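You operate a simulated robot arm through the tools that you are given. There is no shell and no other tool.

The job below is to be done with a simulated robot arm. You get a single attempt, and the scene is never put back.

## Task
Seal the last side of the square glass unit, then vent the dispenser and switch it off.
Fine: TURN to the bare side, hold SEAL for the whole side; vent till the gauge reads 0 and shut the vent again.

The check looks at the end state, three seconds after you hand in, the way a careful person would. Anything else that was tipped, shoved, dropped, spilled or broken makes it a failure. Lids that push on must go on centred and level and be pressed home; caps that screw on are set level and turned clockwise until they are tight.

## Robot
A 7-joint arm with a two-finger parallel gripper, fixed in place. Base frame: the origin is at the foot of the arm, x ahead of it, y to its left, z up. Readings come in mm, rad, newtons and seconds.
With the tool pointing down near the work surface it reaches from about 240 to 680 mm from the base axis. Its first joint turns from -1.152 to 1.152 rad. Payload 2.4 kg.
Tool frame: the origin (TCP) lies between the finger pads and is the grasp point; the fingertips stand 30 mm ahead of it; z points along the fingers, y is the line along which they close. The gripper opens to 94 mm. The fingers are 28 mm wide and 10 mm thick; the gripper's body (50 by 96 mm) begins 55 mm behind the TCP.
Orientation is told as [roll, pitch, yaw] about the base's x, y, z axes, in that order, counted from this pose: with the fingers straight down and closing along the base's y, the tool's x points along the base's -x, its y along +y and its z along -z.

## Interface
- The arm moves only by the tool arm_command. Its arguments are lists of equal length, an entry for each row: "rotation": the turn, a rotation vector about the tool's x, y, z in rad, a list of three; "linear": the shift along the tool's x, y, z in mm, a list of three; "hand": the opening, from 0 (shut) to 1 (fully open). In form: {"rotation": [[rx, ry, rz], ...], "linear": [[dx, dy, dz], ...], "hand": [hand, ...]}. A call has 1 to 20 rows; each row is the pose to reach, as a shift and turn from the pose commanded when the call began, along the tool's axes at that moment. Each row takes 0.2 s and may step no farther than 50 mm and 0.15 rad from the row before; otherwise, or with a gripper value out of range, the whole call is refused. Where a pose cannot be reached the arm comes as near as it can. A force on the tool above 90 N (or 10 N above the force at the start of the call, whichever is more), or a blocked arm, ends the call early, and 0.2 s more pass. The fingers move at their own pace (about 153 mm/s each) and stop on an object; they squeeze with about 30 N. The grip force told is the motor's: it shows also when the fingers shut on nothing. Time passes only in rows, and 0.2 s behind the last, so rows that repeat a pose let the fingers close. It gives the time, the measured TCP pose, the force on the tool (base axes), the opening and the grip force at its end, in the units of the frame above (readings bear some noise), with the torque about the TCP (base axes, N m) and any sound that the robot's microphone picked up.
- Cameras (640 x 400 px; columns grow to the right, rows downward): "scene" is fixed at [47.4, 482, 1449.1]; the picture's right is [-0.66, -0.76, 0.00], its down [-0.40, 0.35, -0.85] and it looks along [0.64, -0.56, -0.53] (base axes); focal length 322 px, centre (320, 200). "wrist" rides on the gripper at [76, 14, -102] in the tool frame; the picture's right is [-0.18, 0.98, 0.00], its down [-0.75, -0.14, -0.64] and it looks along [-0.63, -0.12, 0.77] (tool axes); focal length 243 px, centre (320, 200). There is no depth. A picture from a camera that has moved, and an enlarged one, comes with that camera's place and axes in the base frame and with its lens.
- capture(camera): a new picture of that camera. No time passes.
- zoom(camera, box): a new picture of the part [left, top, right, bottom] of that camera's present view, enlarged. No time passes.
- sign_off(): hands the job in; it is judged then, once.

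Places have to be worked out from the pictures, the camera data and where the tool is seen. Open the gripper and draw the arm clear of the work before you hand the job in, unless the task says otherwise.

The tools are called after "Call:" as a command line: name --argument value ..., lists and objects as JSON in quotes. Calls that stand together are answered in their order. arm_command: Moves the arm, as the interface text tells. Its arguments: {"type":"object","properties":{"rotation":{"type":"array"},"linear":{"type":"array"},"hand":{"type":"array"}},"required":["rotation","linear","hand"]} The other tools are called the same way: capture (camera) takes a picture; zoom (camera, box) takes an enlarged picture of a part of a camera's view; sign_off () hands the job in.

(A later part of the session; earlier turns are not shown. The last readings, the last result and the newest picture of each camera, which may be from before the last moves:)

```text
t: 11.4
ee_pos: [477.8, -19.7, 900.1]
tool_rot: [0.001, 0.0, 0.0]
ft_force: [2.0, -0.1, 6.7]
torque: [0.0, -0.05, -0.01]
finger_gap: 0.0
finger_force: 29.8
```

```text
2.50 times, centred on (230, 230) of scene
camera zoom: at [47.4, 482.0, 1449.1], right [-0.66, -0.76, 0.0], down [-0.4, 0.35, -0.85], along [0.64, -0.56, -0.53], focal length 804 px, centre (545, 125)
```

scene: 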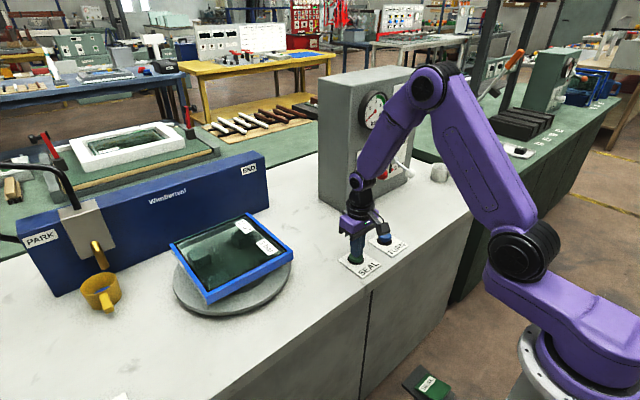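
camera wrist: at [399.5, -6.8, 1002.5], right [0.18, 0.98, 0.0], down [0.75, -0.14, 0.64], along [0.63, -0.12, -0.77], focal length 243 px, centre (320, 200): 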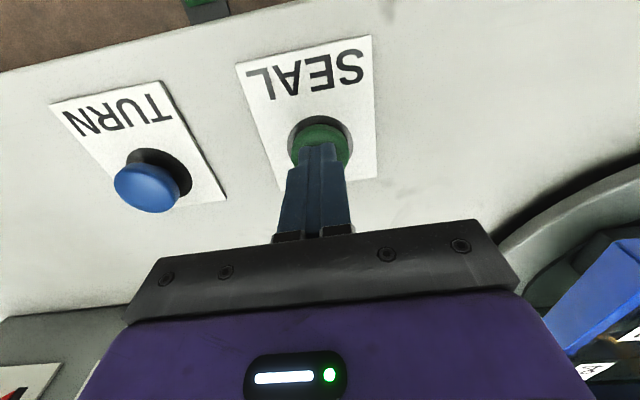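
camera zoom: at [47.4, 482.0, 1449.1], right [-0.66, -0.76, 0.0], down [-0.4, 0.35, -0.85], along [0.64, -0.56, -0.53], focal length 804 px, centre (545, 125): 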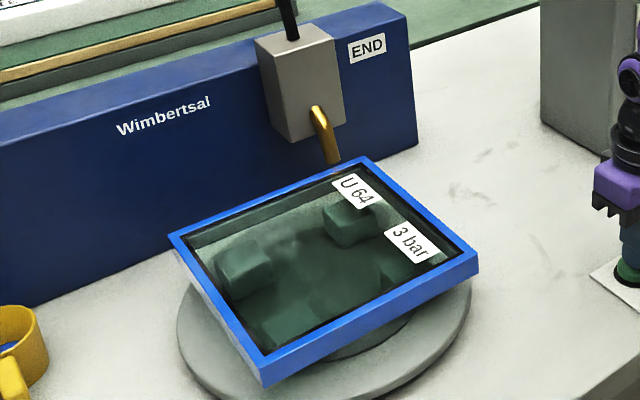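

The blue bead now shows along the beam side and the carriage is returning. I'll check that it runs corner to corner.

Call:
zoom --camera "scene" --box '[160, 190, 260, 260]'

Call:
zoom --camera "scene" --box '[352, 95, 382, 130]'

```text
5.71 times, centred on (210, 225) of scene
camera zoom: at [47.4, 482.0, 1449.1], right [-0.66, -0.76, 0.0], down [-0.4, 0.35, -0.85], along [0.64, -0.56, -0.53], focal length 1839 px, centre (949, 57)
```

zoom: 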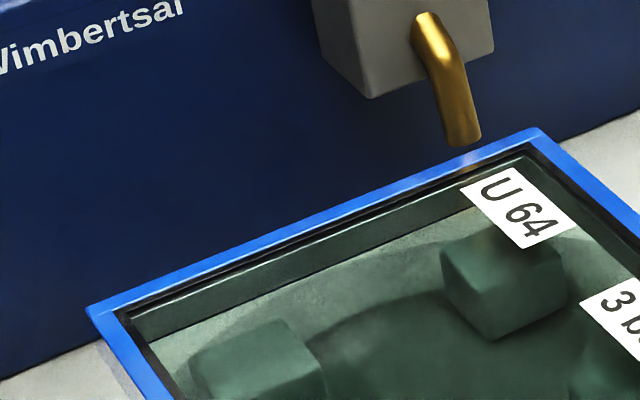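

```text
11.43 times, centred on (367, 112) of scene
camera zoom: at [47.4, 482.0, 1449.1], right [-0.66, -0.76, 0.0], down [-0.4, 0.35, -0.85], along [0.64, -0.56, -0.53], focal length 3677 px, centre (-217, 1200)
```

zoom: 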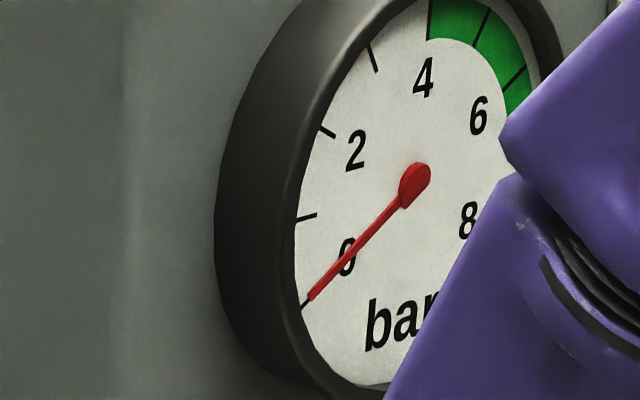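

The fourth side is sealed corner to corner and the nozzle is on its way back. I'll release SEAL by lifting straight up.

Call:
arm_command --rotation '[[0, 0, 0], [0, 0, 0], [0, 0, 0], [0, 0, 0]]' --linear '[[0, 0, -12], [0, 0, -40], [0, 0, -80], [0, 0, -120]]' --hand '[0, 0, 0, 0]'

Call:
capture --camera "scene"

Call:
zoom --camera "scene" --box '[352, 85, 402, 140]'

```text
t: 12.4
ee_pos: [477.1, -20.6, 1020.5]
tool_rot: [0.0, -0.001, 0.0]
ft_force: [0.7, 0.0, -0.7]
torque: [-0.03, 0.0, 0.0]
finger_gap: 0.0
finger_force: 29.6
```

```text
taken
```

scene: 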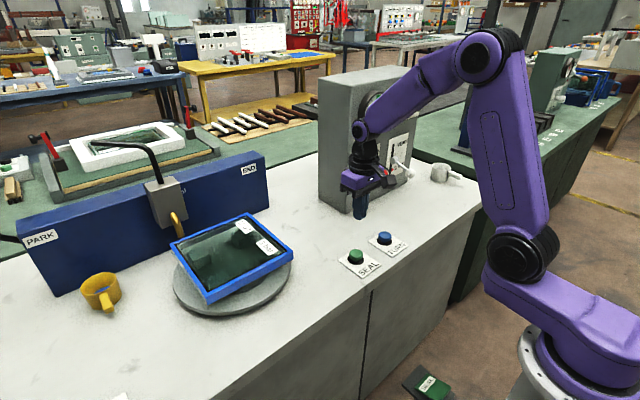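

```text
7.27 times, centred on (377, 112) of scene
camera zoom: at [47.4, 482.0, 1449.1], right [-0.66, -0.76, 0.0], down [-0.4, 0.35, -0.85], along [0.64, -0.56, -0.53], focal length 2340 px, centre (-94, 836)
```

zoom: 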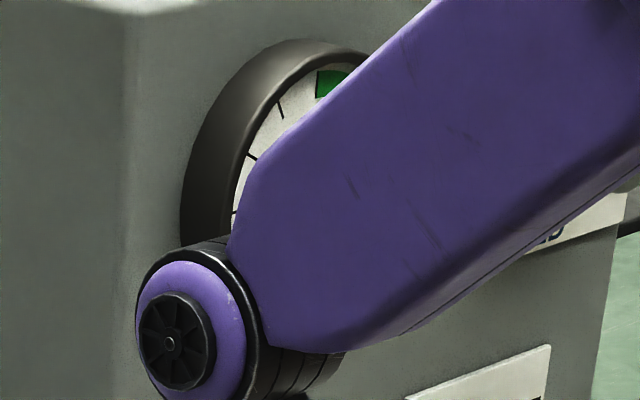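

The carriage is returning to PARK on its own. The white VENT knob should be at about (568,-365,960), so I'll move over in front of it with the tool tilted forward and the gripper partly open, then look.

Call:
arm_command --rotation '[[0, 0, 0], [0, -0.1, 0], [0, -0.2, 0], [0, -0.3, 0], [0, -0.4, 0], [0, -0.5, 0], [0, -0.6, 0], [0, -0.6, 0], [0, -0.6, 0]]' --linear '[[15, -43, 0], [25, -86, 0], [25, -129, 5], [25, -172, 10], [25, -215, 15], [20, -258, 20], [15, -301, 25], [7, -344, 30], [7, -344, 30]]' --hand '[0, 0, 0, 0, 0, 0.3, 0.7, 0.7, 0.7]'

Call:
capture --camera "wrist"

Call:
capture --camera "scene"

Call:
zoom --camera "scene" --box '[350, 70, 430, 200]'

```text
t: 14.4
ee_pos: [469.2, -363.1, 988.9]
tool_rot: [0.0, -0.6, 0.0]
ft_force: [-0.1, -0.3, 0.3]
torque: [0.02, 0.0, -0.04]
finger_gap: 66.0
finger_force: 0.1
```

```text
taken
camera wrist: at [347.5, -350.9, 1030.3], right [0.15, 0.98, 0.1], down [0.26, -0.14, 0.96], along [0.95, -0.12, -0.28], focal length 243 px, centre (320, 200)
```

wrist: 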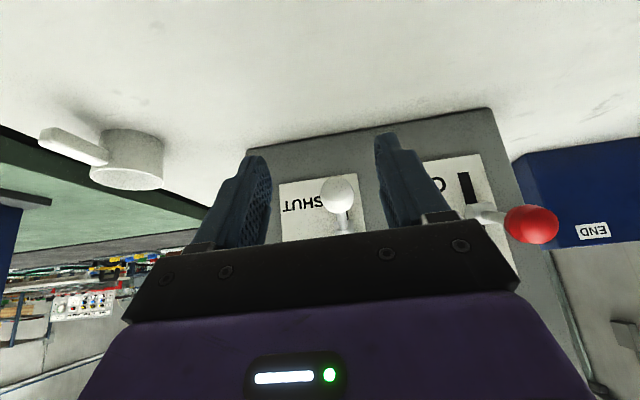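

```text
taken
```

scene: 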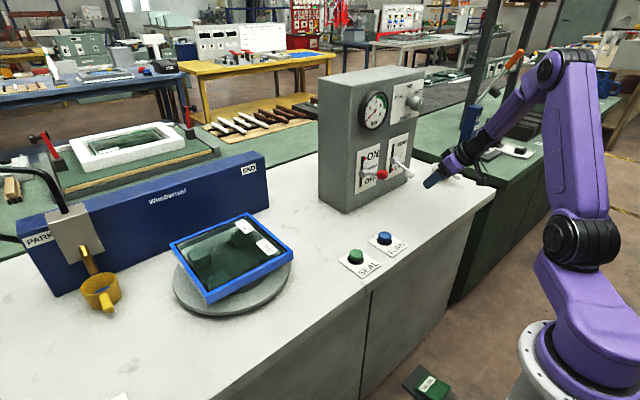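

```text
3.08 times, centred on (390, 135) of scene
camera zoom: at [47.5, 481.9, 1449.1], right [-0.66, -0.76, 0.0], down [-0.4, 0.35, -0.85], along [0.64, -0.56, -0.53], focal length 990 px, centre (105, 400)
```

zoom: 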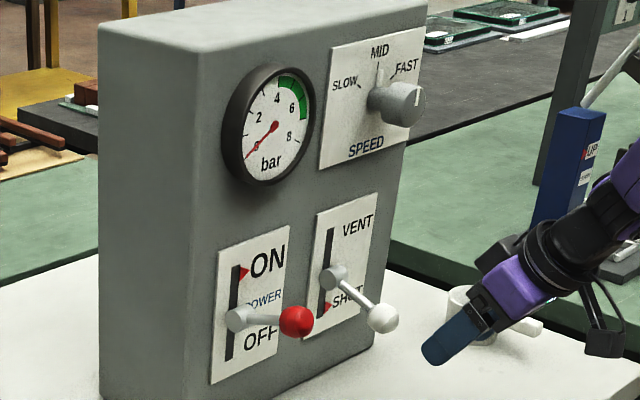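

The carriage is back at PARK. I'll look at the gauge close up.

Call:
zoom --camera "scene" --box '[358, 88, 398, 133]'

Call:
zoom --camera "wrist" --box '[240, 120, 560, 270]'

```text
8.89 times, centred on (378, 110) of scene
camera zoom: at [47.5, 481.9, 1449.1], right [-0.66, -0.76, 0.0], down [-0.4, 0.35, -0.85], along [0.64, -0.56, -0.53], focal length 2860 px, centre (-196, 996)
```

zoom: 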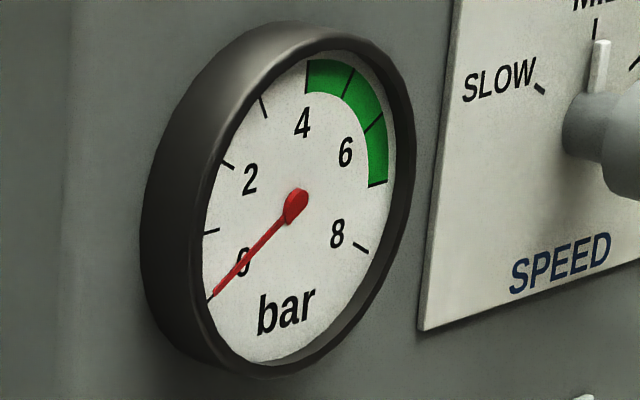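

```text
2.00 times, centred on (400, 195) of wrist
camera zoom: at [347.5, -350.9, 1030.3], right [0.15, 0.98, 0.1], down [0.26, -0.14, 0.96], along [0.95, -0.12, -0.28], focal length 485 px, centre (160, 210)
```

zoom: 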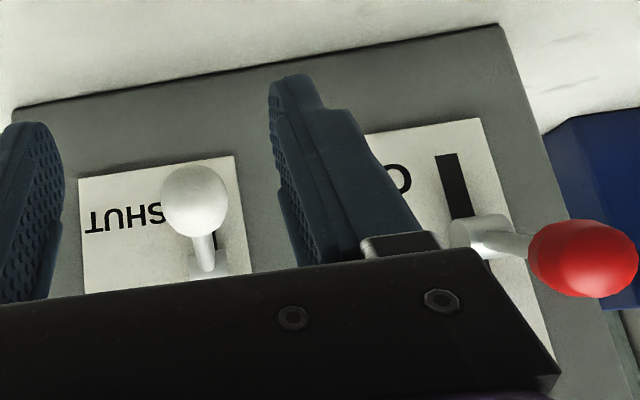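

The needle sits near the 0 tick but its shape changed slightly. I want a straight-on view of the gauge before venting, so I'll raise the wrist camera in front of it.

Call:
arm_command --rotation '[[0, 0, 0], [0, 0, 0], [0, 0, 0], [0, 0, 0], [0, 0, 0], [0, 0, 0], [0, 0, 0], [0, 0, 0]]' --linear '[[-22, 15, -25], [-43, 30, -49], [-65, 45, -74], [-86, 60, -98], [-108, 75, -123], [-129, 90, -148], [-151, 106, -172], [-172, 121, -197]]' --hand '[1, 1, 1, 1, 1, 1, 1, 1]'

Call:
capture --camera "wrist"

```text
t: 16.2
ee_pos: [501.7, -240.9, 1250.3]
tool_rot: [-0.001, -0.599, -0.002]
ft_force: [0.5, 0.8, 0.7]
torque: [-0.01, 0.0, -0.01]
finger_gap: 94.0
finger_force: 0.1
```

```text
taken
camera wrist: at [379.5, -228.7, 1291.8], right [0.15, 0.98, 0.1], down [0.26, -0.14, 0.96], along [0.95, -0.12, -0.28], focal length 243 px, centre (320, 200)
```

wrist: 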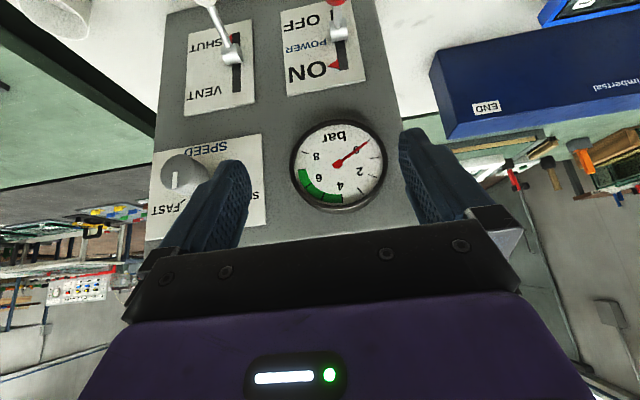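

Call:
zoom --camera "wrist" --box '[280, 110, 400, 220]'

Call:
zoom --camera "wrist" --box '[160, 0, 400, 150]'

```text
3.64 times, centred on (340, 165) of wrist
camera zoom: at [379.5, -228.7, 1291.8], right [0.15, 0.98, 0.1], down [0.26, -0.14, 0.96], along [0.95, -0.12, -0.28], focal length 882 px, centre (247, 327)
```

zoom: 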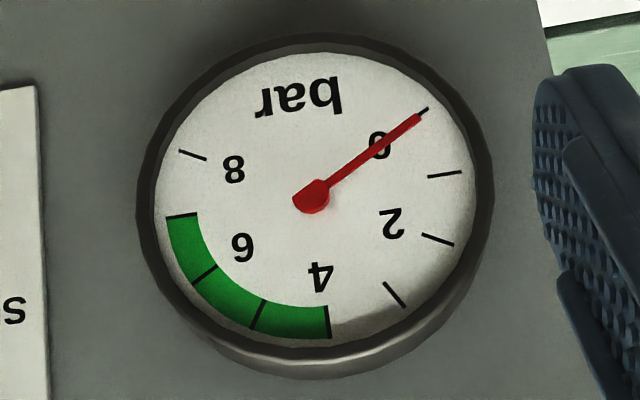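

```text
2.67 times, centred on (280, 75) of wrist
camera zoom: at [379.5, -228.7, 1291.8], right [0.15, 0.98, 0.1], down [0.26, -0.14, 0.96], along [0.95, -0.12, -0.28], focal length 647 px, centre (427, 533)
```

zoom: 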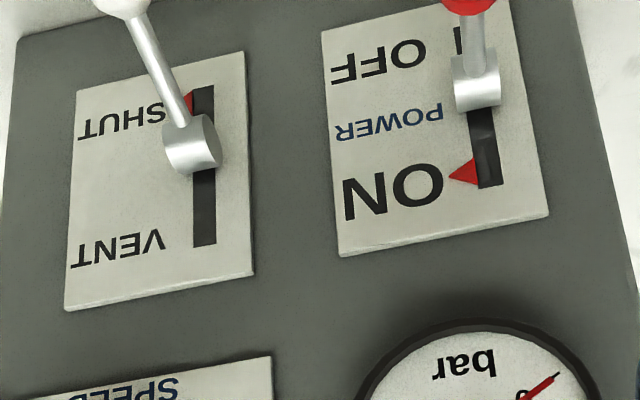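

The wrist view shows the needle near the 0 tick, though it looked different at the start, so some residual pressure is possible and I'll vent properly. I'm returning to the vent knob pre-grasp, with the knob at about (568,-361,961).

Call:
arm_command --rotation '[[0, 0, 0], [0, 0, 0], [0, 0, 0], [0, 0, 0], [0, 0, 0], [0, 0, 0], [0, 0, 0], [0, 0, 0]]' --linear '[[22, -15, 25], [43, -30, 49], [65, -45, 74], [86, -60, 98], [108, -75, 123], [129, -90, 148], [151, -106, 172], [172, -121, 197]]' --hand '[0.7, 0.7, 0.7, 0.7, 0.7, 0.7, 0.7, 0.7]'

```text
t: 18.0
ee_pos: [469.3, -364.6, 989.0]
tool_rot: [0.0, -0.602, 0.0]
ft_force: [0.5, 0.6, 0.6]
torque: [-0.03, -0.04, 0.03]
finger_gap: 66.0
finger_force: 0.1
```

I'm at the pre-grasp pose. I'll advance so the TCP is almost at the white knob with the fingers still open, and verify before closing.

Call:
arm_command --rotation '[[0, 0, 0], [0, 0, 0], [0, 0, 0], [0, 0, 0]]' --linear '[[-16, 1, 20], [-33, 2, 40], [-50, 2.5, 60], [-66, 3, 79]]' --hand '[0.7, 0.7, 0.7, 0.7]'

Call:
capture --camera "wrist"

Call:
zoom --camera "scene" --box '[350, 70, 470, 210]'

```text
t: 19.0
ee_pos: [568.8, -360.9, 963.3]
tool_rot: [0.0, -0.6, 0.001]
ft_force: [0.0, -0.6, 0.4]
torque: [0.0, 0.01, -0.02]
finger_gap: 65.7
finger_force: 0.0
```

```text
taken
camera wrist: at [447.2, -347.7, 1003.9], right [0.15, 0.98, 0.1], down [0.26, -0.14, 0.96], along [0.95, -0.12, -0.28], focal length 243 px, centre (320, 200)
```

wrist: 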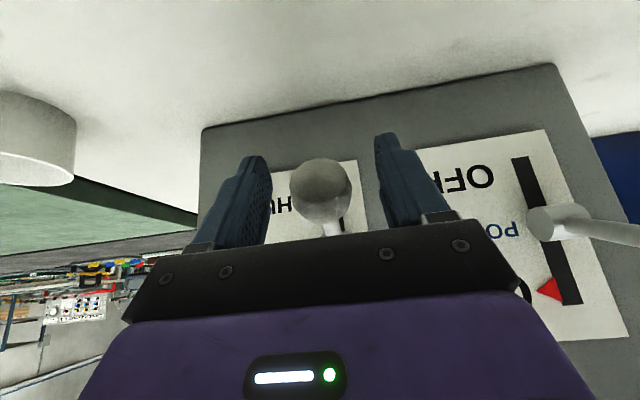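

```text
2.86 times, centred on (410, 140) of scene
camera zoom: at [47.4, 482.0, 1449.1], right [-0.66, -0.76, 0.0], down [-0.4, 0.35, -0.85], along [0.64, -0.56, -0.53], focal length 919 px, centre (63, 371)
```

zoom: 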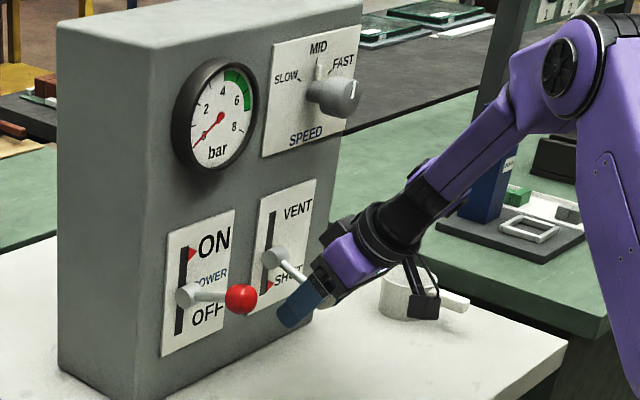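

The knob sits centred between the fingers at the TCP. I'll close on it.

Call:
arm_command --rotation '[[0, 0, 0], [0, 0, 0], [0, 0, 0]]' --linear '[[0, -0.5, 0], [0, -0.5, 0], [0, -0.5, 0]]' --hand '[0.45, 0.3, 0.2]'

```text
t: 19.8
ee_pos: [568.8, -360.1, 962.9]
tool_rot: [0.002, -0.6, 0.002]
ft_force: [-2.1, 6.5, 1.1]
torque: [0.12, 0.13, 0.05]
finger_gap: 31.3
finger_force: 44.8
```

I have the knob (31 mm). I'll lift it along the lever's arc toward VENT.

Call:
arm_command --rotation '[[0, 0, 0], [0, 0, 0], [0, 0, 0], [0, 0, 0]]' --linear '[[-4.6, -0.5, -10.2], [-9.9, -0.5, -19.9], [-17, -0.5, -28.3], [-24.9, -0.5, -36.3]]' --hand '[0.2, 0.2, 0.2, 0.2]'

Call:
zoom --camera "scene" --box '[350, 70, 470, 210]'

Call:
zoom --camera "scene" --box '[358, 88, 398, 133]'

```text
t: 20.8
ee_pos: [563.1, -359.6, 1001.4]
tool_rot: [0.016, -0.588, -0.009]
ft_force: [-33.1, 16.5, -12.4]
torque: [-0.04, 1.3, -0.05]
finger_gap: 31.6
finger_force: 44.9
```

```text
2.86 times, centred on (410, 140) of scene
camera zoom: at [46.7, 482.3, 1449.0], right [-0.66, -0.76, 0.0], down [-0.4, 0.35, -0.85], along [0.64, -0.56, -0.53], focal length 919 px, centre (63, 371)
```

zoom: 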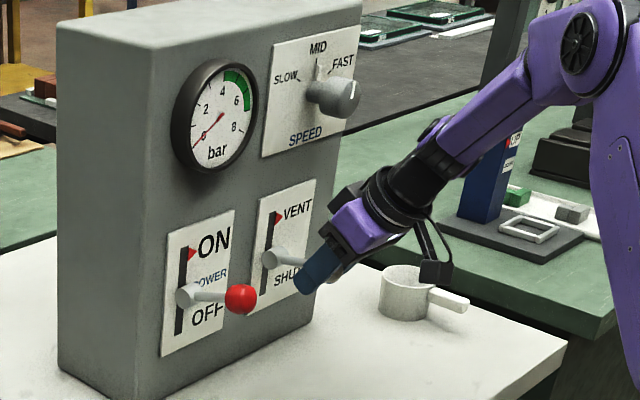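

```text
8.89 times, centred on (378, 110) of scene
camera zoom: at [46.7, 482.3, 1449.0], right [-0.66, -0.76, 0.0], down [-0.4, 0.35, -0.85], along [0.64, -0.56, -0.53], focal length 2860 px, centre (-196, 996)
```

zoom: 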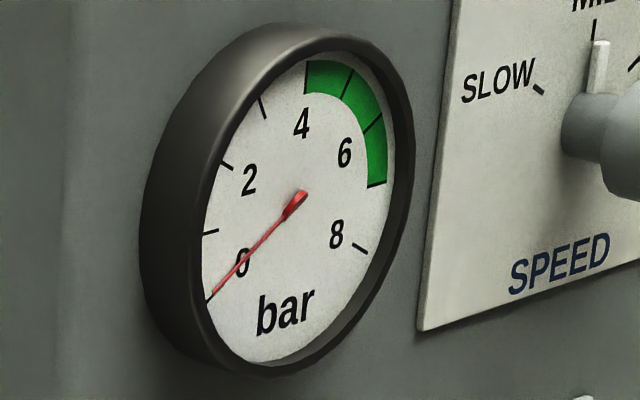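

The indicator jumped to VENT, so the vent is open, and the needle's appearance is changing as pressure falls (it turns about its own length). I'll ease the strain on the lever while holding it, and keep watching until the needle looks as it did at 0.

Call:
arm_command --rotation '[[0, 0, 0], [0, 0, 0]]' --linear '[[3, 0, 0], [4.5, 0, -0.5]]' --hand '[0.2, 0.2]'

Call:
zoom --camera "scene" --box '[358, 88, 398, 133]'

Call:
zoom --camera "scene" --box '[350, 70, 470, 210]'

```text
t: 21.4
ee_pos: [564.0, -361.2, 1003.4]
tool_rot: [0.008, -0.595, 0.0]
ft_force: [-14.3, 9.3, -15.2]
torque: [0.03, 1.24, -0.01]
finger_gap: 31.4
finger_force: 44.6
```

```text
8.89 times, centred on (378, 110) of scene
camera zoom: at [47.3, 482.1, 1449.0], right [-0.66, -0.76, 0.0], down [-0.4, 0.35, -0.85], along [0.64, -0.56, -0.53], focal length 2860 px, centre (-196, 996)
```

zoom: 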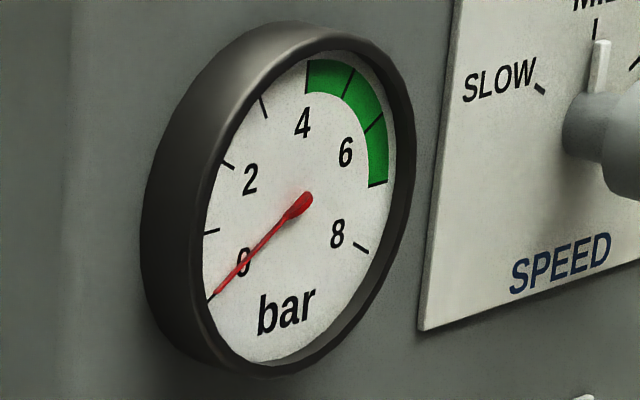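

```text
2.86 times, centred on (410, 140) of scene
camera zoom: at [47.3, 482.1, 1449.0], right [-0.66, -0.76, 0.0], down [-0.4, 0.35, -0.85], along [0.64, -0.56, -0.53], focal length 919 px, centre (63, 371)
```

zoom: 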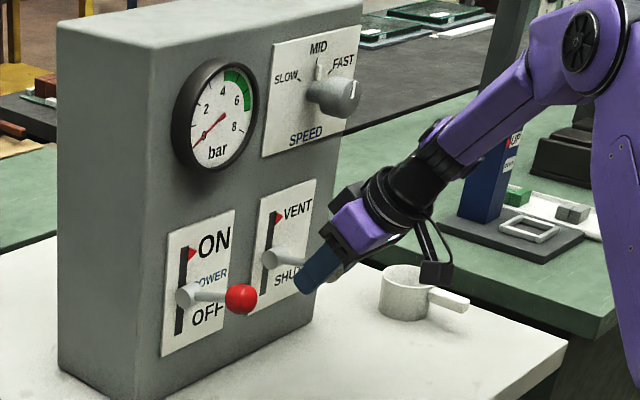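

The needle is turning back toward its starting face-on look. I'll hold the vent open and watch.

Call:
arm_command --rotation '[[0, 0, 0], [0, 0, 0], [0, 0, 0]]' --linear '[[1, 0, 0.5], [1.5, 0, 1], [1.5, 0, 1]]' --hand '[0.2, 0.2, 0.2]'

Call:
zoom --camera "scene" --box '[358, 88, 398, 133]'

```text
t: 22.2
ee_pos: [564.8, -359.5, 1001.5]
tool_rot: [0.003, -0.6, 0.001]
ft_force: [-10.0, 11.7, -9.2]
torque: [0.16, 0.75, -0.16]
finger_gap: 31.2
finger_force: 44.8
```

```text
8.89 times, centred on (378, 110) of scene
camera zoom: at [47.3, 482.2, 1449.0], right [-0.66, -0.76, 0.0], down [-0.4, 0.35, -0.85], along [0.64, -0.56, -0.53], focal length 2860 px, centre (-196, 996)
```

zoom: 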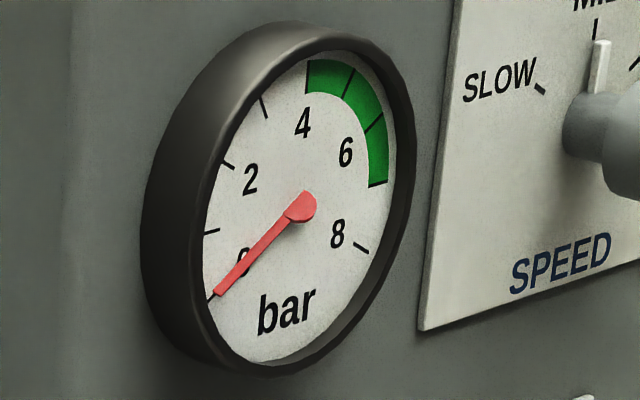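

Still changing and not yet like the initial reading. I'll keep venting.

Call:
arm_command --rotation '[[0, 0, 0], [0, 0, 0], [0, 0, 0]]' --linear '[[0, 0, 0], [0, 0, 0], [0, 0, 0]]' --hand '[0.2, 0.2, 0.2]'

Call:
zoom --camera "scene" --box '[358, 88, 398, 133]'

```text
t: 23.0
ee_pos: [564.4, -360.2, 1002.4]
tool_rot: [0.005, -0.599, 0.002]
ft_force: [-10.4, 14.6, -6.3]
torque: [-0.01, 0.55, -0.1]
finger_gap: 31.5
finger_force: 44.7
```

```text
8.89 times, centred on (378, 110) of scene
camera zoom: at [47.3, 482.3, 1448.9], right [-0.66, -0.76, 0.0], down [-0.4, 0.35, -0.85], along [0.64, -0.56, -0.53], focal length 2860 px, centre (-196, 996)
```

zoom: 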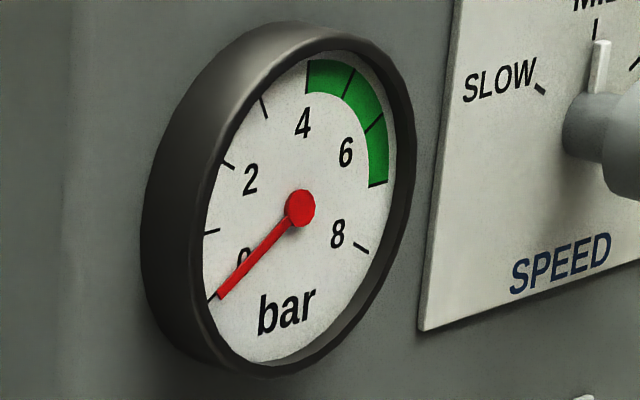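

The hub is round again but the tip isn't quite at its first position. I'll vent further until it stops changing.

Call:
arm_command --rotation '[[0, 0, 0], [0, 0, 0], [0, 0, 0]]' --linear '[[0, 0, 0], [0, 0, 0], [0, 0, 0]]' --hand '[0.2, 0.2, 0.2]'

Call:
zoom --camera "scene" --box '[358, 88, 398, 133]'

```text
t: 23.8
ee_pos: [565.3, -360.7, 1003.1]
tool_rot: [0.003, -0.599, 0.003]
ft_force: [-9.7, 15.8, -4.8]
torque: [-0.07, 0.45, -0.07]
finger_gap: 31.2
finger_force: 45.1
```

```text
8.89 times, centred on (378, 110) of scene
camera zoom: at [47.3, 482.4, 1448.9], right [-0.66, -0.76, 0.0], down [-0.4, 0.35, -0.85], along [0.64, -0.56, -0.53], focal length 2860 px, centre (-196, 996)
```

zoom: 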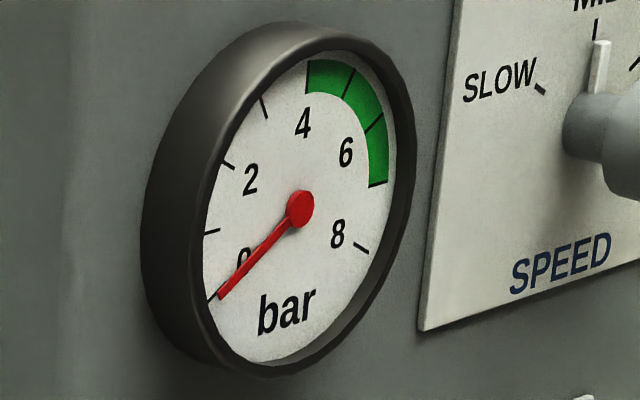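

Slowly converging. I'll keep venting and relieve a bit of sideways load.

Call:
arm_command --rotation '[[0, 0, 0], [0, 0, 0], [0, 0, 0], [0, 0, 0], [0, 0, 0]]' --linear '[[0, 0.5, 0], [0, 1, 0], [0, 1, 0], [0, 1, 0], [0, 1, 0]]' --hand '[0.2, 0.2, 0.2, 0.2, 0.2]'

Call:
zoom --camera "scene" --box '[358, 88, 398, 133]'

```text
t: 25.0
ee_pos: [563.8, -360.7, 1001.5]
tool_rot: [0.002, -0.598, 0.0]
ft_force: [-8.3, 12.9, -5.4]
torque: [0.05, 0.46, -0.01]
finger_gap: 31.4
finger_force: 44.9
```

```text
8.89 times, centred on (378, 110) of scene
camera zoom: at [47.3, 482.3, 1449.0], right [-0.66, -0.76, 0.0], down [-0.4, 0.35, -0.85], along [0.64, -0.56, -0.53], focal length 2860 px, centre (-196, 996)
```

zoom: 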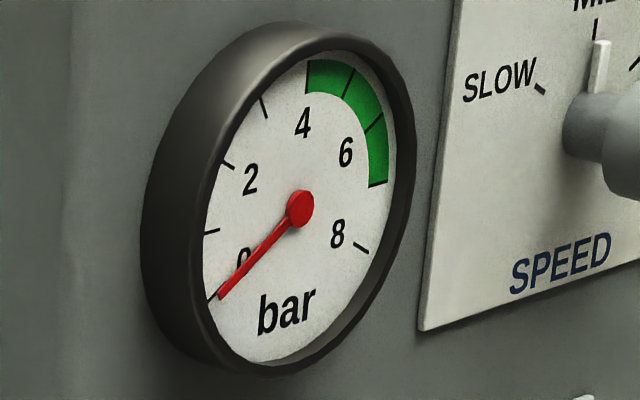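

The needle looks the same as 1.2 s ago, so it appears settled at the 0 tick. I'll wait a little longer to confirm before shutting.

Call:
arm_command --rotation '[[0, 0, 0], [0, 0, 0], [0, 0, 0], [0, 0, 0], [0, 0, 0], [0, 0, 0], [0, 0, 0], [0, 0, 0]]' --linear '[[0, 0, 0], [0, 0, 0], [0, 0, 0], [0, 0, 0], [0, 0, 0], [0, 0, 0], [0, 0, 0], [0, 0, 0]]' --hand '[0.2, 0.2, 0.2, 0.2, 0.2, 0.2, 0.2, 0.2]'

Call:
zoom --camera "scene" --box '[358, 88, 398, 133]'

Call:
zoom --camera "scene" --box '[20, 150, 300, 330]'

```text
t: 26.8
ee_pos: [563.6, -359.3, 1003.0]
tool_rot: [0.001, -0.6, 0.0]
ft_force: [-10.7, 12.9, -2.8]
torque: [0.01, 0.37, -0.01]
finger_gap: 31.1
finger_force: 44.8
```

```text
8.89 times, centred on (378, 110) of scene
camera zoom: at [47.2, 482.3, 1449.0], right [-0.66, -0.76, 0.0], down [-0.4, 0.35, -0.85], along [0.64, -0.56, -0.53], focal length 2860 px, centre (-196, 996)
```

zoom: 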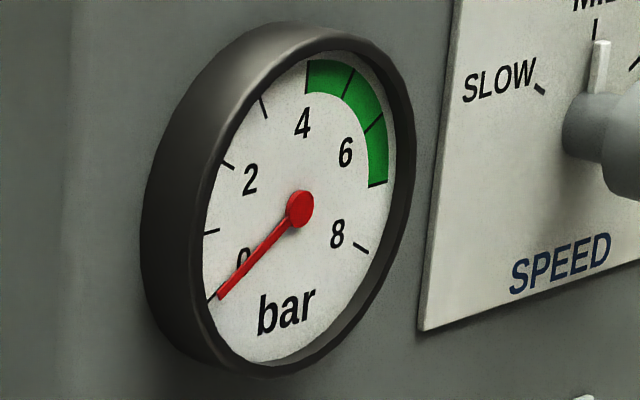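

```text
2.22 times, centred on (160, 240) of scene
camera zoom: at [47.2, 482.3, 1449.0], right [-0.66, -0.76, 0.0], down [-0.4, 0.35, -0.85], along [0.64, -0.56, -0.53], focal length 715 px, centre (676, 111)
```

zoom: 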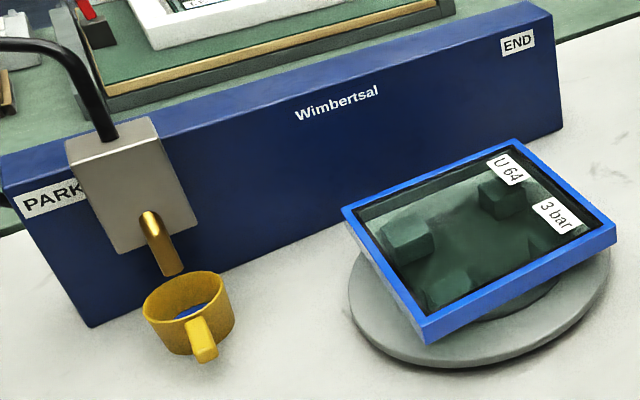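

The needle is unchanged over 3 s and settled on the 0 tick, and the carriage, cup and unit are all in order. I'll bring the vent lever back down along its arc to SHUT.

Call:
arm_command --rotation '[[0, 0, 0], [0, 0, 0], [0, 0, 0], [0, 0, 0], [0, 0, 0]]' --linear '[[7.9, 0, 8], [14.9, 0, 16.5], [19.5, 0, 26.7], [22.6, 0, 36.6], [22.6, 0, 36.6]]' --hand '[0.2, 0.2, 0.2, 0.2, 0.2]'

Call:
zoom --camera "scene" --box '[358, 88, 398, 133]'

Call:
zoom --camera "scene" --box '[350, 70, 470, 210]'

```text
t: 28.0
ee_pos: [567.6, -359.3, 961.1]
tool_rot: [-0.001, -0.605, 0.001]
ft_force: [3.4, 10.3, 16.9]
torque: [-0.04, -1.1, -0.1]
finger_gap: 31.3
finger_force: 44.8
```

```text
8.89 times, centred on (378, 110) of scene
camera zoom: at [47.2, 482.5, 1448.9], right [-0.66, -0.76, 0.0], down [-0.4, 0.35, -0.85], along [0.64, -0.56, -0.53], focal length 2860 px, centre (-196, 996)
```

zoom: 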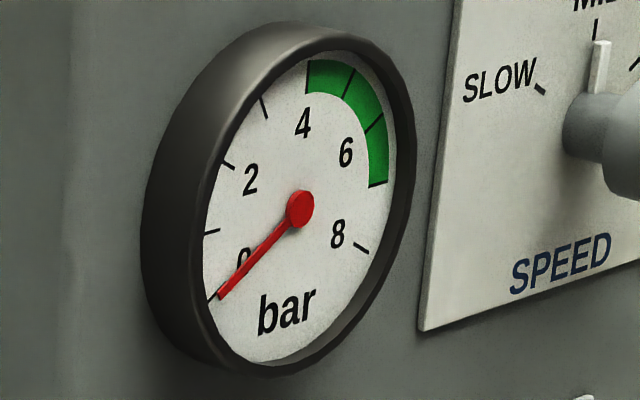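

```text
2.86 times, centred on (410, 140) of scene
camera zoom: at [47.2, 482.5, 1448.9], right [-0.66, -0.76, 0.0], down [-0.4, 0.35, -0.85], along [0.64, -0.56, -0.53], focal length 919 px, centre (63, 371)
```

zoom: 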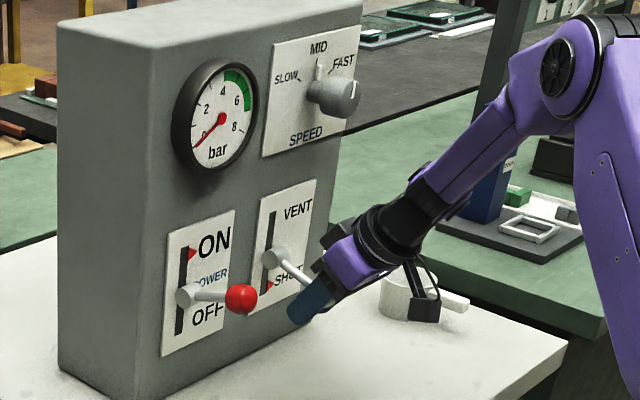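

The indicator is back at SHUT and the needle hasn't moved. I'll open the fingers and withdraw from the knob.

Call:
arm_command --rotation '[[0, 0, 0], [0, 0, 0], [0, 0, 0], [0, 0, 0], [0, 0, 0], [0, 0, 0]]' --linear '[[0, 0, 0], [0, 0, 0], [16, 0, -20], [33, 0, -40], [50, 0, -60], [66, 0, -79]]' --hand '[0.7, 0.7, 0.7, 0.7, 0.7, 0.7]'

Call:
zoom --camera "scene" --box '[358, 88, 398, 133]'

Call:
zoom --camera "scene" --box '[350, 70, 470, 210]'

Call:
capture --camera "wrist"

```text
t: 29.4
ee_pos: [467.4, -361.6, 986.5]
tool_rot: [-0.001, -0.599, 0.002]
ft_force: [0.4, 0.4, 1.0]
torque: [0.0, 0.0, -0.02]
finger_gap: 65.8
finger_force: 0.1
```

```text
8.89 times, centred on (378, 110) of scene
camera zoom: at [47.4, 482.0, 1449.1], right [-0.66, -0.76, 0.0], down [-0.4, 0.35, -0.85], along [0.64, -0.56, -0.53], focal length 2860 px, centre (-196, 996)
```

zoom: 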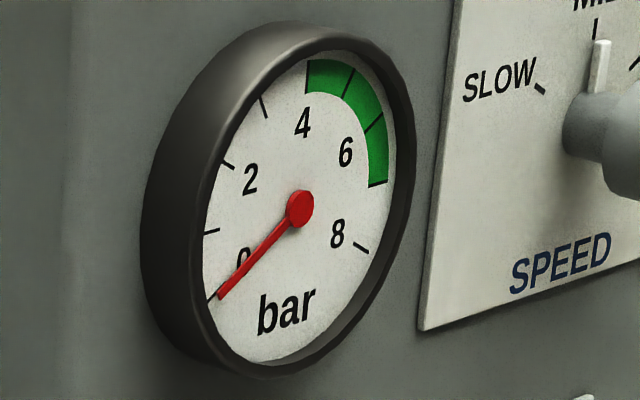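

```text
2.86 times, centred on (410, 140) of scene
camera zoom: at [47.4, 482.0, 1449.1], right [-0.66, -0.76, 0.0], down [-0.4, 0.35, -0.85], along [0.64, -0.56, -0.53], focal length 919 px, centre (63, 371)
```

zoom: 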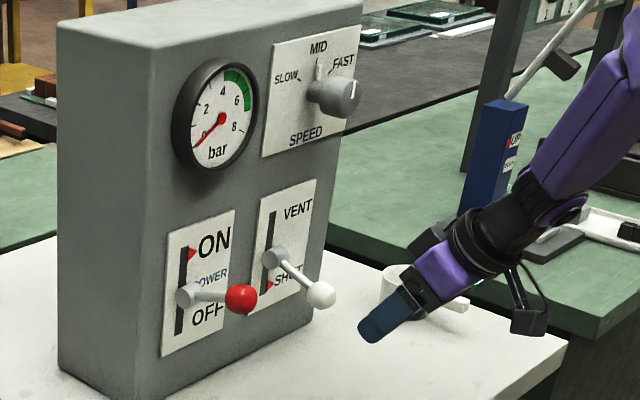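

```text
taken
camera wrist: at [344.4, -348.0, 1028.4], right [0.15, 0.98, 0.1], down [0.26, -0.14, 0.96], along [0.95, -0.12, -0.28], focal length 243 px, centre (320, 200)
```

wrist: 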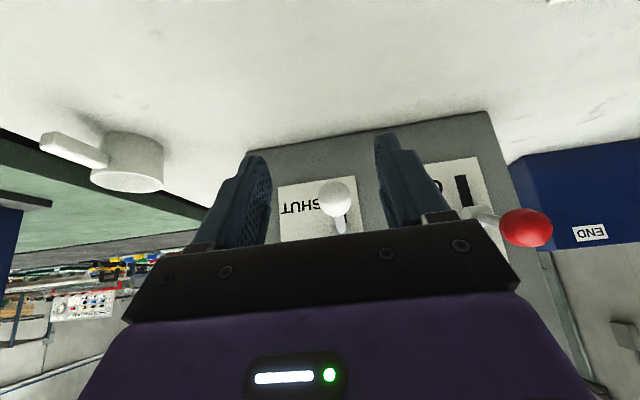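

VENT is SHUT and stable with the gauge settled at 0. Now I'll line up in front of the red POWER knob at about (567,-211,1007).

Call:
arm_command --rotation '[[0, 0, 0], [0, 0, 0], [0, 0, 0], [0, 0, 0]]' --linear '[[-7, 38, -10], [-14, 76, -20], [-20, 114, -30], [-26, 151, -37]]' --hand '[0.7, 0.7, 0.7, 0.7]'

Call:
capture --camera "wrist"

Call:
capture --camera "scene"

```text
t: 30.4
ee_pos: [468.2, -212.6, 1031.6]
tool_rot: [0.001, -0.599, -0.001]
ft_force: [0.4, 0.7, 0.7]
torque: [0.0, 0.0, -0.01]
finger_gap: 65.9
finger_force: 0.0
```

```text
taken
camera wrist: at [345.4, -197.9, 1073.8], right [0.15, 0.98, 0.1], down [0.26, -0.14, 0.96], along [0.95, -0.12, -0.28], focal length 243 px, centre (320, 200)
```

wrist: 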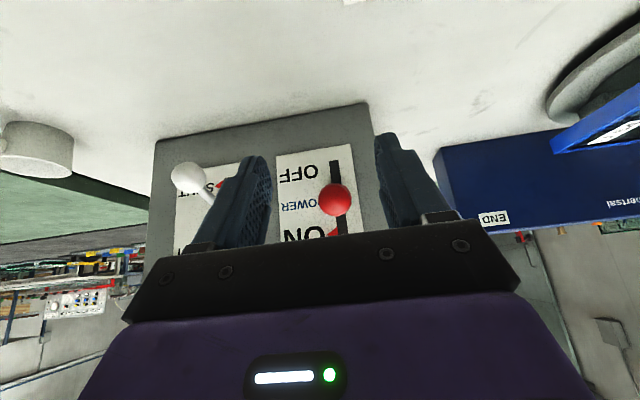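

```text
taken
```

scene: 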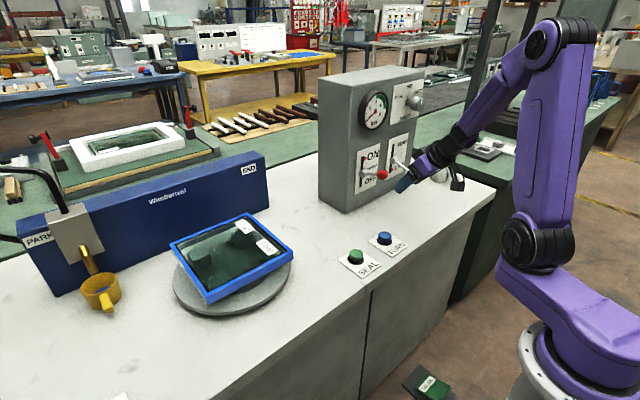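

The red knob is centred between the fingers' line at about (566,-212,1008). I'll move in and grip it.

Call:
arm_command --rotation '[[0, 0, 0], [0, 0, 0], [0, 0, 0], [0, 0, 0]]' --linear '[[-17, 0, 19], [-34, 0, 38], [-51, 0, 57], [-67, 0, 75]]' --hand '[0.7, 0.7, 0.7, 0.7]'

Call:
capture --camera "wrist"

Call:
zoom --camera "scene" --box '[340, 70, 460, 210]'

```text
t: 31.4
ee_pos: [566.5, -208.9, 1008.9]
tool_rot: [0.0, -0.6, 0.001]
ft_force: [-0.9, 0.5, -0.4]
torque: [0.04, 0.0, 0.0]
finger_gap: 65.7
finger_force: 0.0
```

```text
taken
camera wrist: at [444.3, -196.5, 1050.1], right [0.15, 0.98, 0.1], down [0.26, -0.14, 0.96], along [0.95, -0.12, -0.28], focal length 243 px, centre (320, 200)
```

wrist: 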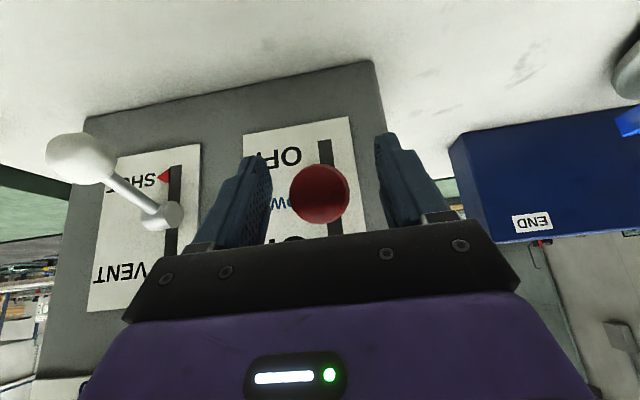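

```text
2.86 times, centred on (400, 140) of scene
camera zoom: at [47.4, 482.0, 1449.1], right [-0.66, -0.76, 0.0], down [-0.4, 0.35, -0.85], along [0.64, -0.56, -0.53], focal length 919 px, centre (91, 371)
```

zoom: 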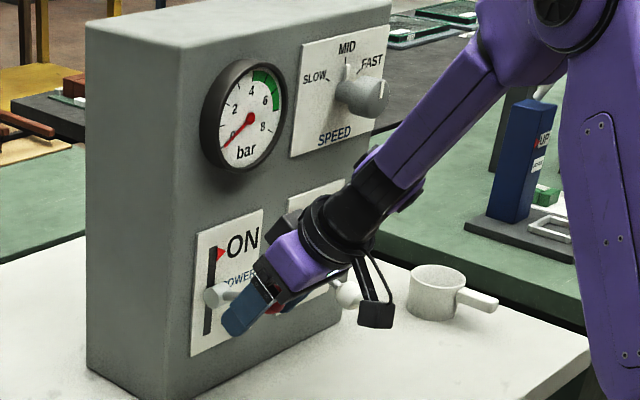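

The knob is between the fingers, about 1.5 mm to the -y side. I'll close on it.

Call:
arm_command --rotation '[[0, 0, 0], [0, 0, 0], [0, 0, 0]]' --linear '[[0, -1, 0], [0, -1, 0], [0, -1, 0]]' --hand '[0.45, 0.3, 0.2]'

```text
t: 32.2
ee_pos: [566.4, -210.9, 1009.0]
tool_rot: [0.002, -0.599, 0.003]
ft_force: [-0.2, 4.4, -0.4]
torque: [0.08, -0.01, 0.02]
finger_gap: 31.1
finger_force: 45.1
```

The red knob is gripped at 31 mm with little load. I'll pull it down along its arc to OFF.

Call:
arm_command --rotation '[[0, 0, 0], [0, 0, 0], [0, 0, 0], [0, 0, 0], [0, 0, 0]]' --linear '[[7.9, 0, 8], [14.9, 0, 16.5], [20.3, 0, 26.1], [24.2, 0, 35.5], [24.2, 0, 35.5]]' --hand '[0.2, 0.2, 0.2, 0.2, 0.2]'

Call:
zoom --camera "scene" --box '[340, 70, 460, 210]'

Call:
capture --camera "wrist"

```text
t: 33.4
ee_pos: [566.1, -210.4, 966.5]
tool_rot: [-0.001, -0.605, 0.003]
ft_force: [10.0, 9.9, 18.0]
torque: [-0.12, -1.08, 0.09]
finger_gap: 31.4
finger_force: 44.8
```

```text
2.86 times, centred on (400, 140) of scene
camera zoom: at [47.3, 482.4, 1448.9], right [-0.66, -0.76, 0.0], down [-0.4, 0.35, -0.85], along [0.64, -0.56, -0.53], focal length 919 px, centre (91, 371)
```

zoom: 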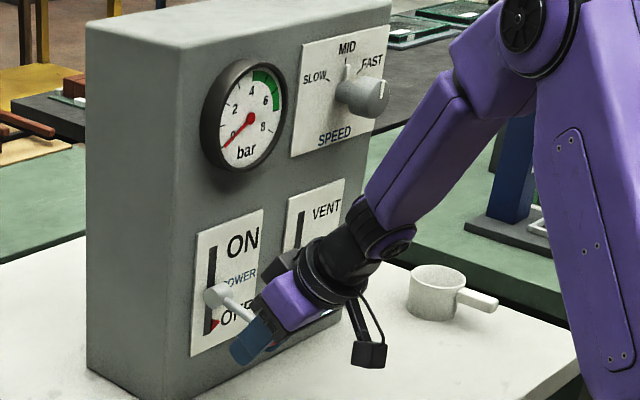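

```text
taken
camera wrist: at [444.4, -197.2, 1007.7], right [0.15, 0.98, 0.1], down [0.26, -0.14, 0.96], along [0.95, -0.12, -0.27], focal length 243 px, centre (320, 200)
```

wrist: 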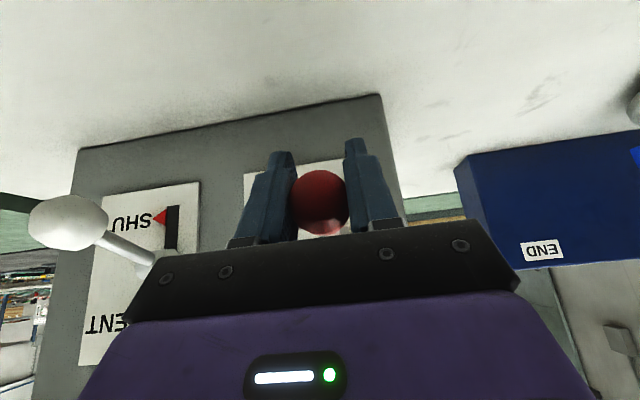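

The indicator is now at OFF, and the lever feels against its stop. I'll open the fingers, back off and check everything.

Call:
arm_command --rotation '[[0, 0, 0], [0, 0, 0], [0, 0, 0], [0, 0, 0], [0, 0, 0], [0, 0, 0], [0, 0, 0], [0, 0, 0]]' --linear '[[0, 0, 0], [0, 0, 0], [16, 0, -20], [33, 0, -40], [50, 0, -60], [66, 0, -79], [66, 0, -120], [66, 0, -160]]' --hand '[0.7, 0.7, 0.7, 0.7, 0.7, 0.7, 0.7, 0.7]'

Call:
capture --camera "scene"

Call:
zoom --camera "scene" --box '[340, 70, 460, 210]'

Call:
capture --camera "wrist"

```text
t: 35.2
ee_pos: [420.5, -212.0, 1060.3]
tool_rot: [0.0, -0.601, -0.001]
ft_force: [-0.1, -0.2, -0.1]
torque: [0.0, -0.01, -0.05]
finger_gap: 65.8
finger_force: 0.1
```

```text
taken
```

scene: 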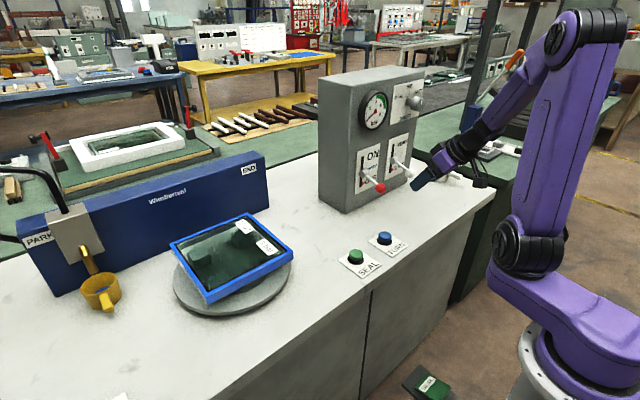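

```text
2.86 times, centred on (400, 140) of scene
camera zoom: at [47.4, 482.0, 1449.1], right [-0.66, -0.76, 0.0], down [-0.4, 0.35, -0.85], along [0.64, -0.56, -0.53], focal length 919 px, centre (91, 371)
```

zoom: 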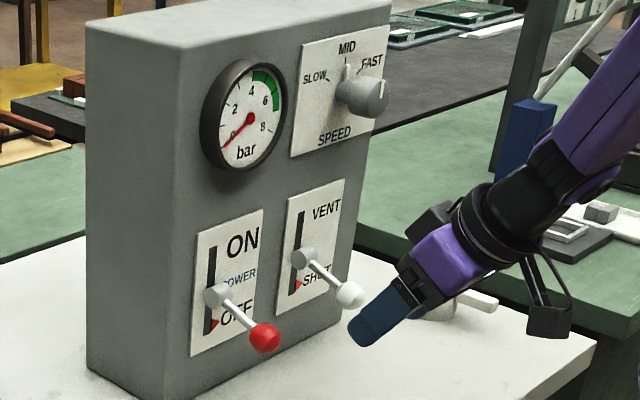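

```text
taken
camera wrist: at [298.4, -197.9, 1102.0], right [0.15, 0.98, 0.1], down [0.26, -0.14, 0.96], along [0.95, -0.12, -0.28], focal length 243 px, centre (320, 200)
```

wrist: 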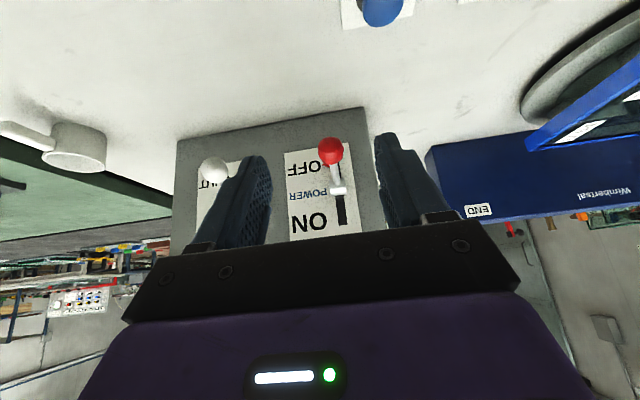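

POWER is OFF, VENT is SHUT, and both levers hold. I'll take one last straight-on look at the gauge to confirm 0.

Call:
arm_command --rotation '[[0, 0, 0], [0, 0, 0], [0, 0, 0], [0, 0, 0], [0, 0, 0]]' --linear '[[-31, -6, -25], [-62, -12, -49], [-94, -18, -74], [-125, -24, -98], [-157, -29, -123]]' --hand '[1, 1, 1, 1, 1]'

Call:
zoom --camera "wrist" --box '[270, 100, 410, 220]'

Call:
zoom --camera "scene" --box '[350, 80, 410, 200]'

```text
t: 36.4
ee_pos: [480.8, -241.2, 1251.4]
tool_rot: [0.002, -0.599, -0.003]
ft_force: [0.4, -0.5, 0.1]
torque: [0.02, 0.02, -0.02]
finger_gap: 94.0
finger_force: 0.1
```

```text
3.33 times, centred on (340, 160) of wrist
camera zoom: at [358.8, -227.7, 1292.8], right [0.15, 0.98, 0.11], down [0.26, -0.14, 0.95], along [0.95, -0.12, -0.28], focal length 809 px, centre (253, 333)
```

zoom: 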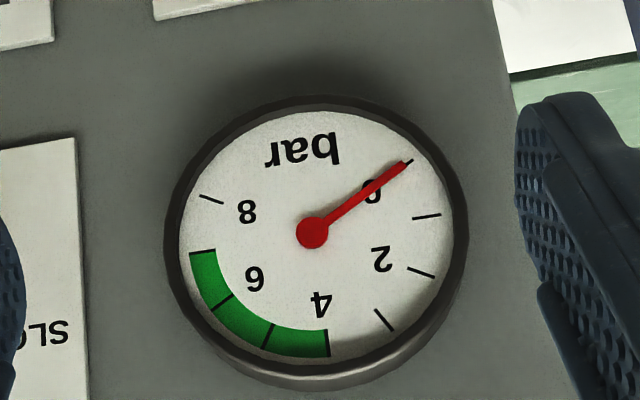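

```text
3.33 times, centred on (380, 140) of scene
camera zoom: at [47.4, 482.0, 1449.1], right [-0.66, -0.76, 0.0], down [-0.4, 0.35, -0.85], along [0.64, -0.56, -0.53], focal length 1072 px, centre (120, 400)
```

zoom: 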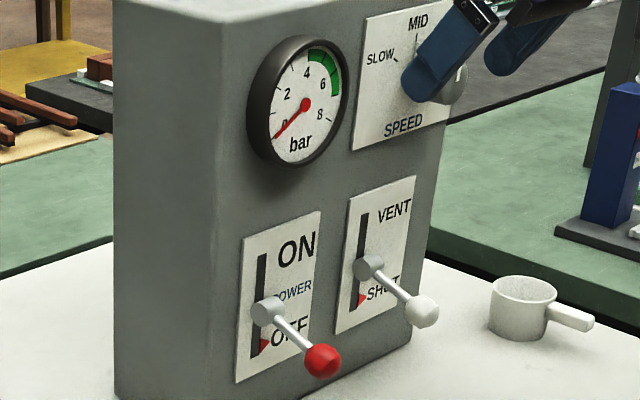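

The gauge reads 0, POWER is OFF and VENT is SHUT. I'll draw the arm back clear of the bench with the gripper open.

Call:
arm_command --rotation '[[0, 0, 0], [0, 0.1, 0], [0, 0.2, 0], [0, 0.3, 0], [0, 0.4, 0]]' --linear '[[25, 5, -15], [45, 20, -30], [66, 40, -45], [75, 60, -50], [80, 80, -55]]' --hand '[1, 1, 1, 1, 1]'

Call:
capture --camera "scene"

Call:
zoom --camera "scene" --box '[20, 150, 300, 330]'

```text
t: 37.6
ee_pos: [383.4, -159.5, 1250.9]
tool_rot: [0.0, -0.199, 0.0]
ft_force: [-0.1, 0.7, 0.2]
torque: [0.0, 0.02, 0.01]
finger_gap: 94.1
finger_force: 0.0
```

```text
taken
```

scene: 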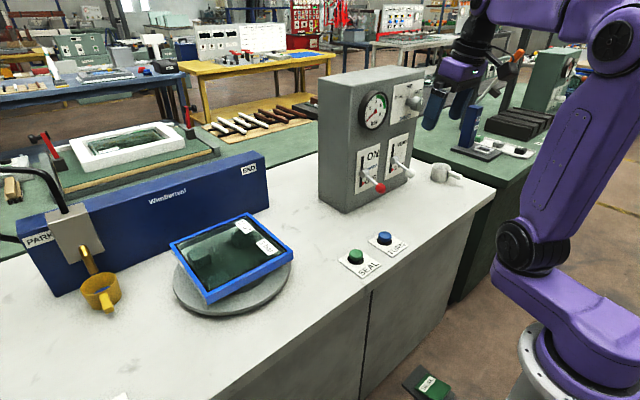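

```text
2.22 times, centred on (160, 240) of scene
camera zoom: at [47.4, 482.0, 1449.1], right [-0.66, -0.76, 0.0], down [-0.4, 0.35, -0.85], along [0.64, -0.56, -0.53], focal length 715 px, centre (676, 111)
```

zoom: 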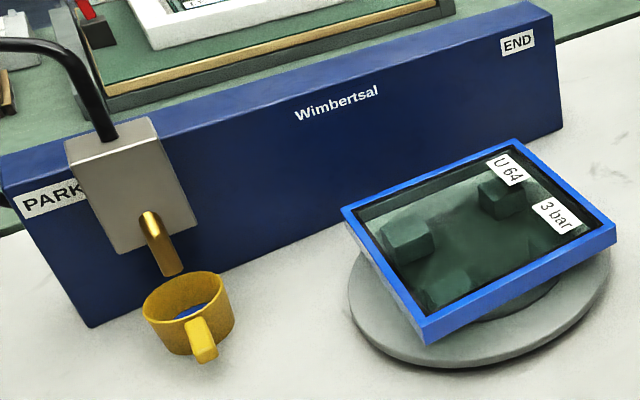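

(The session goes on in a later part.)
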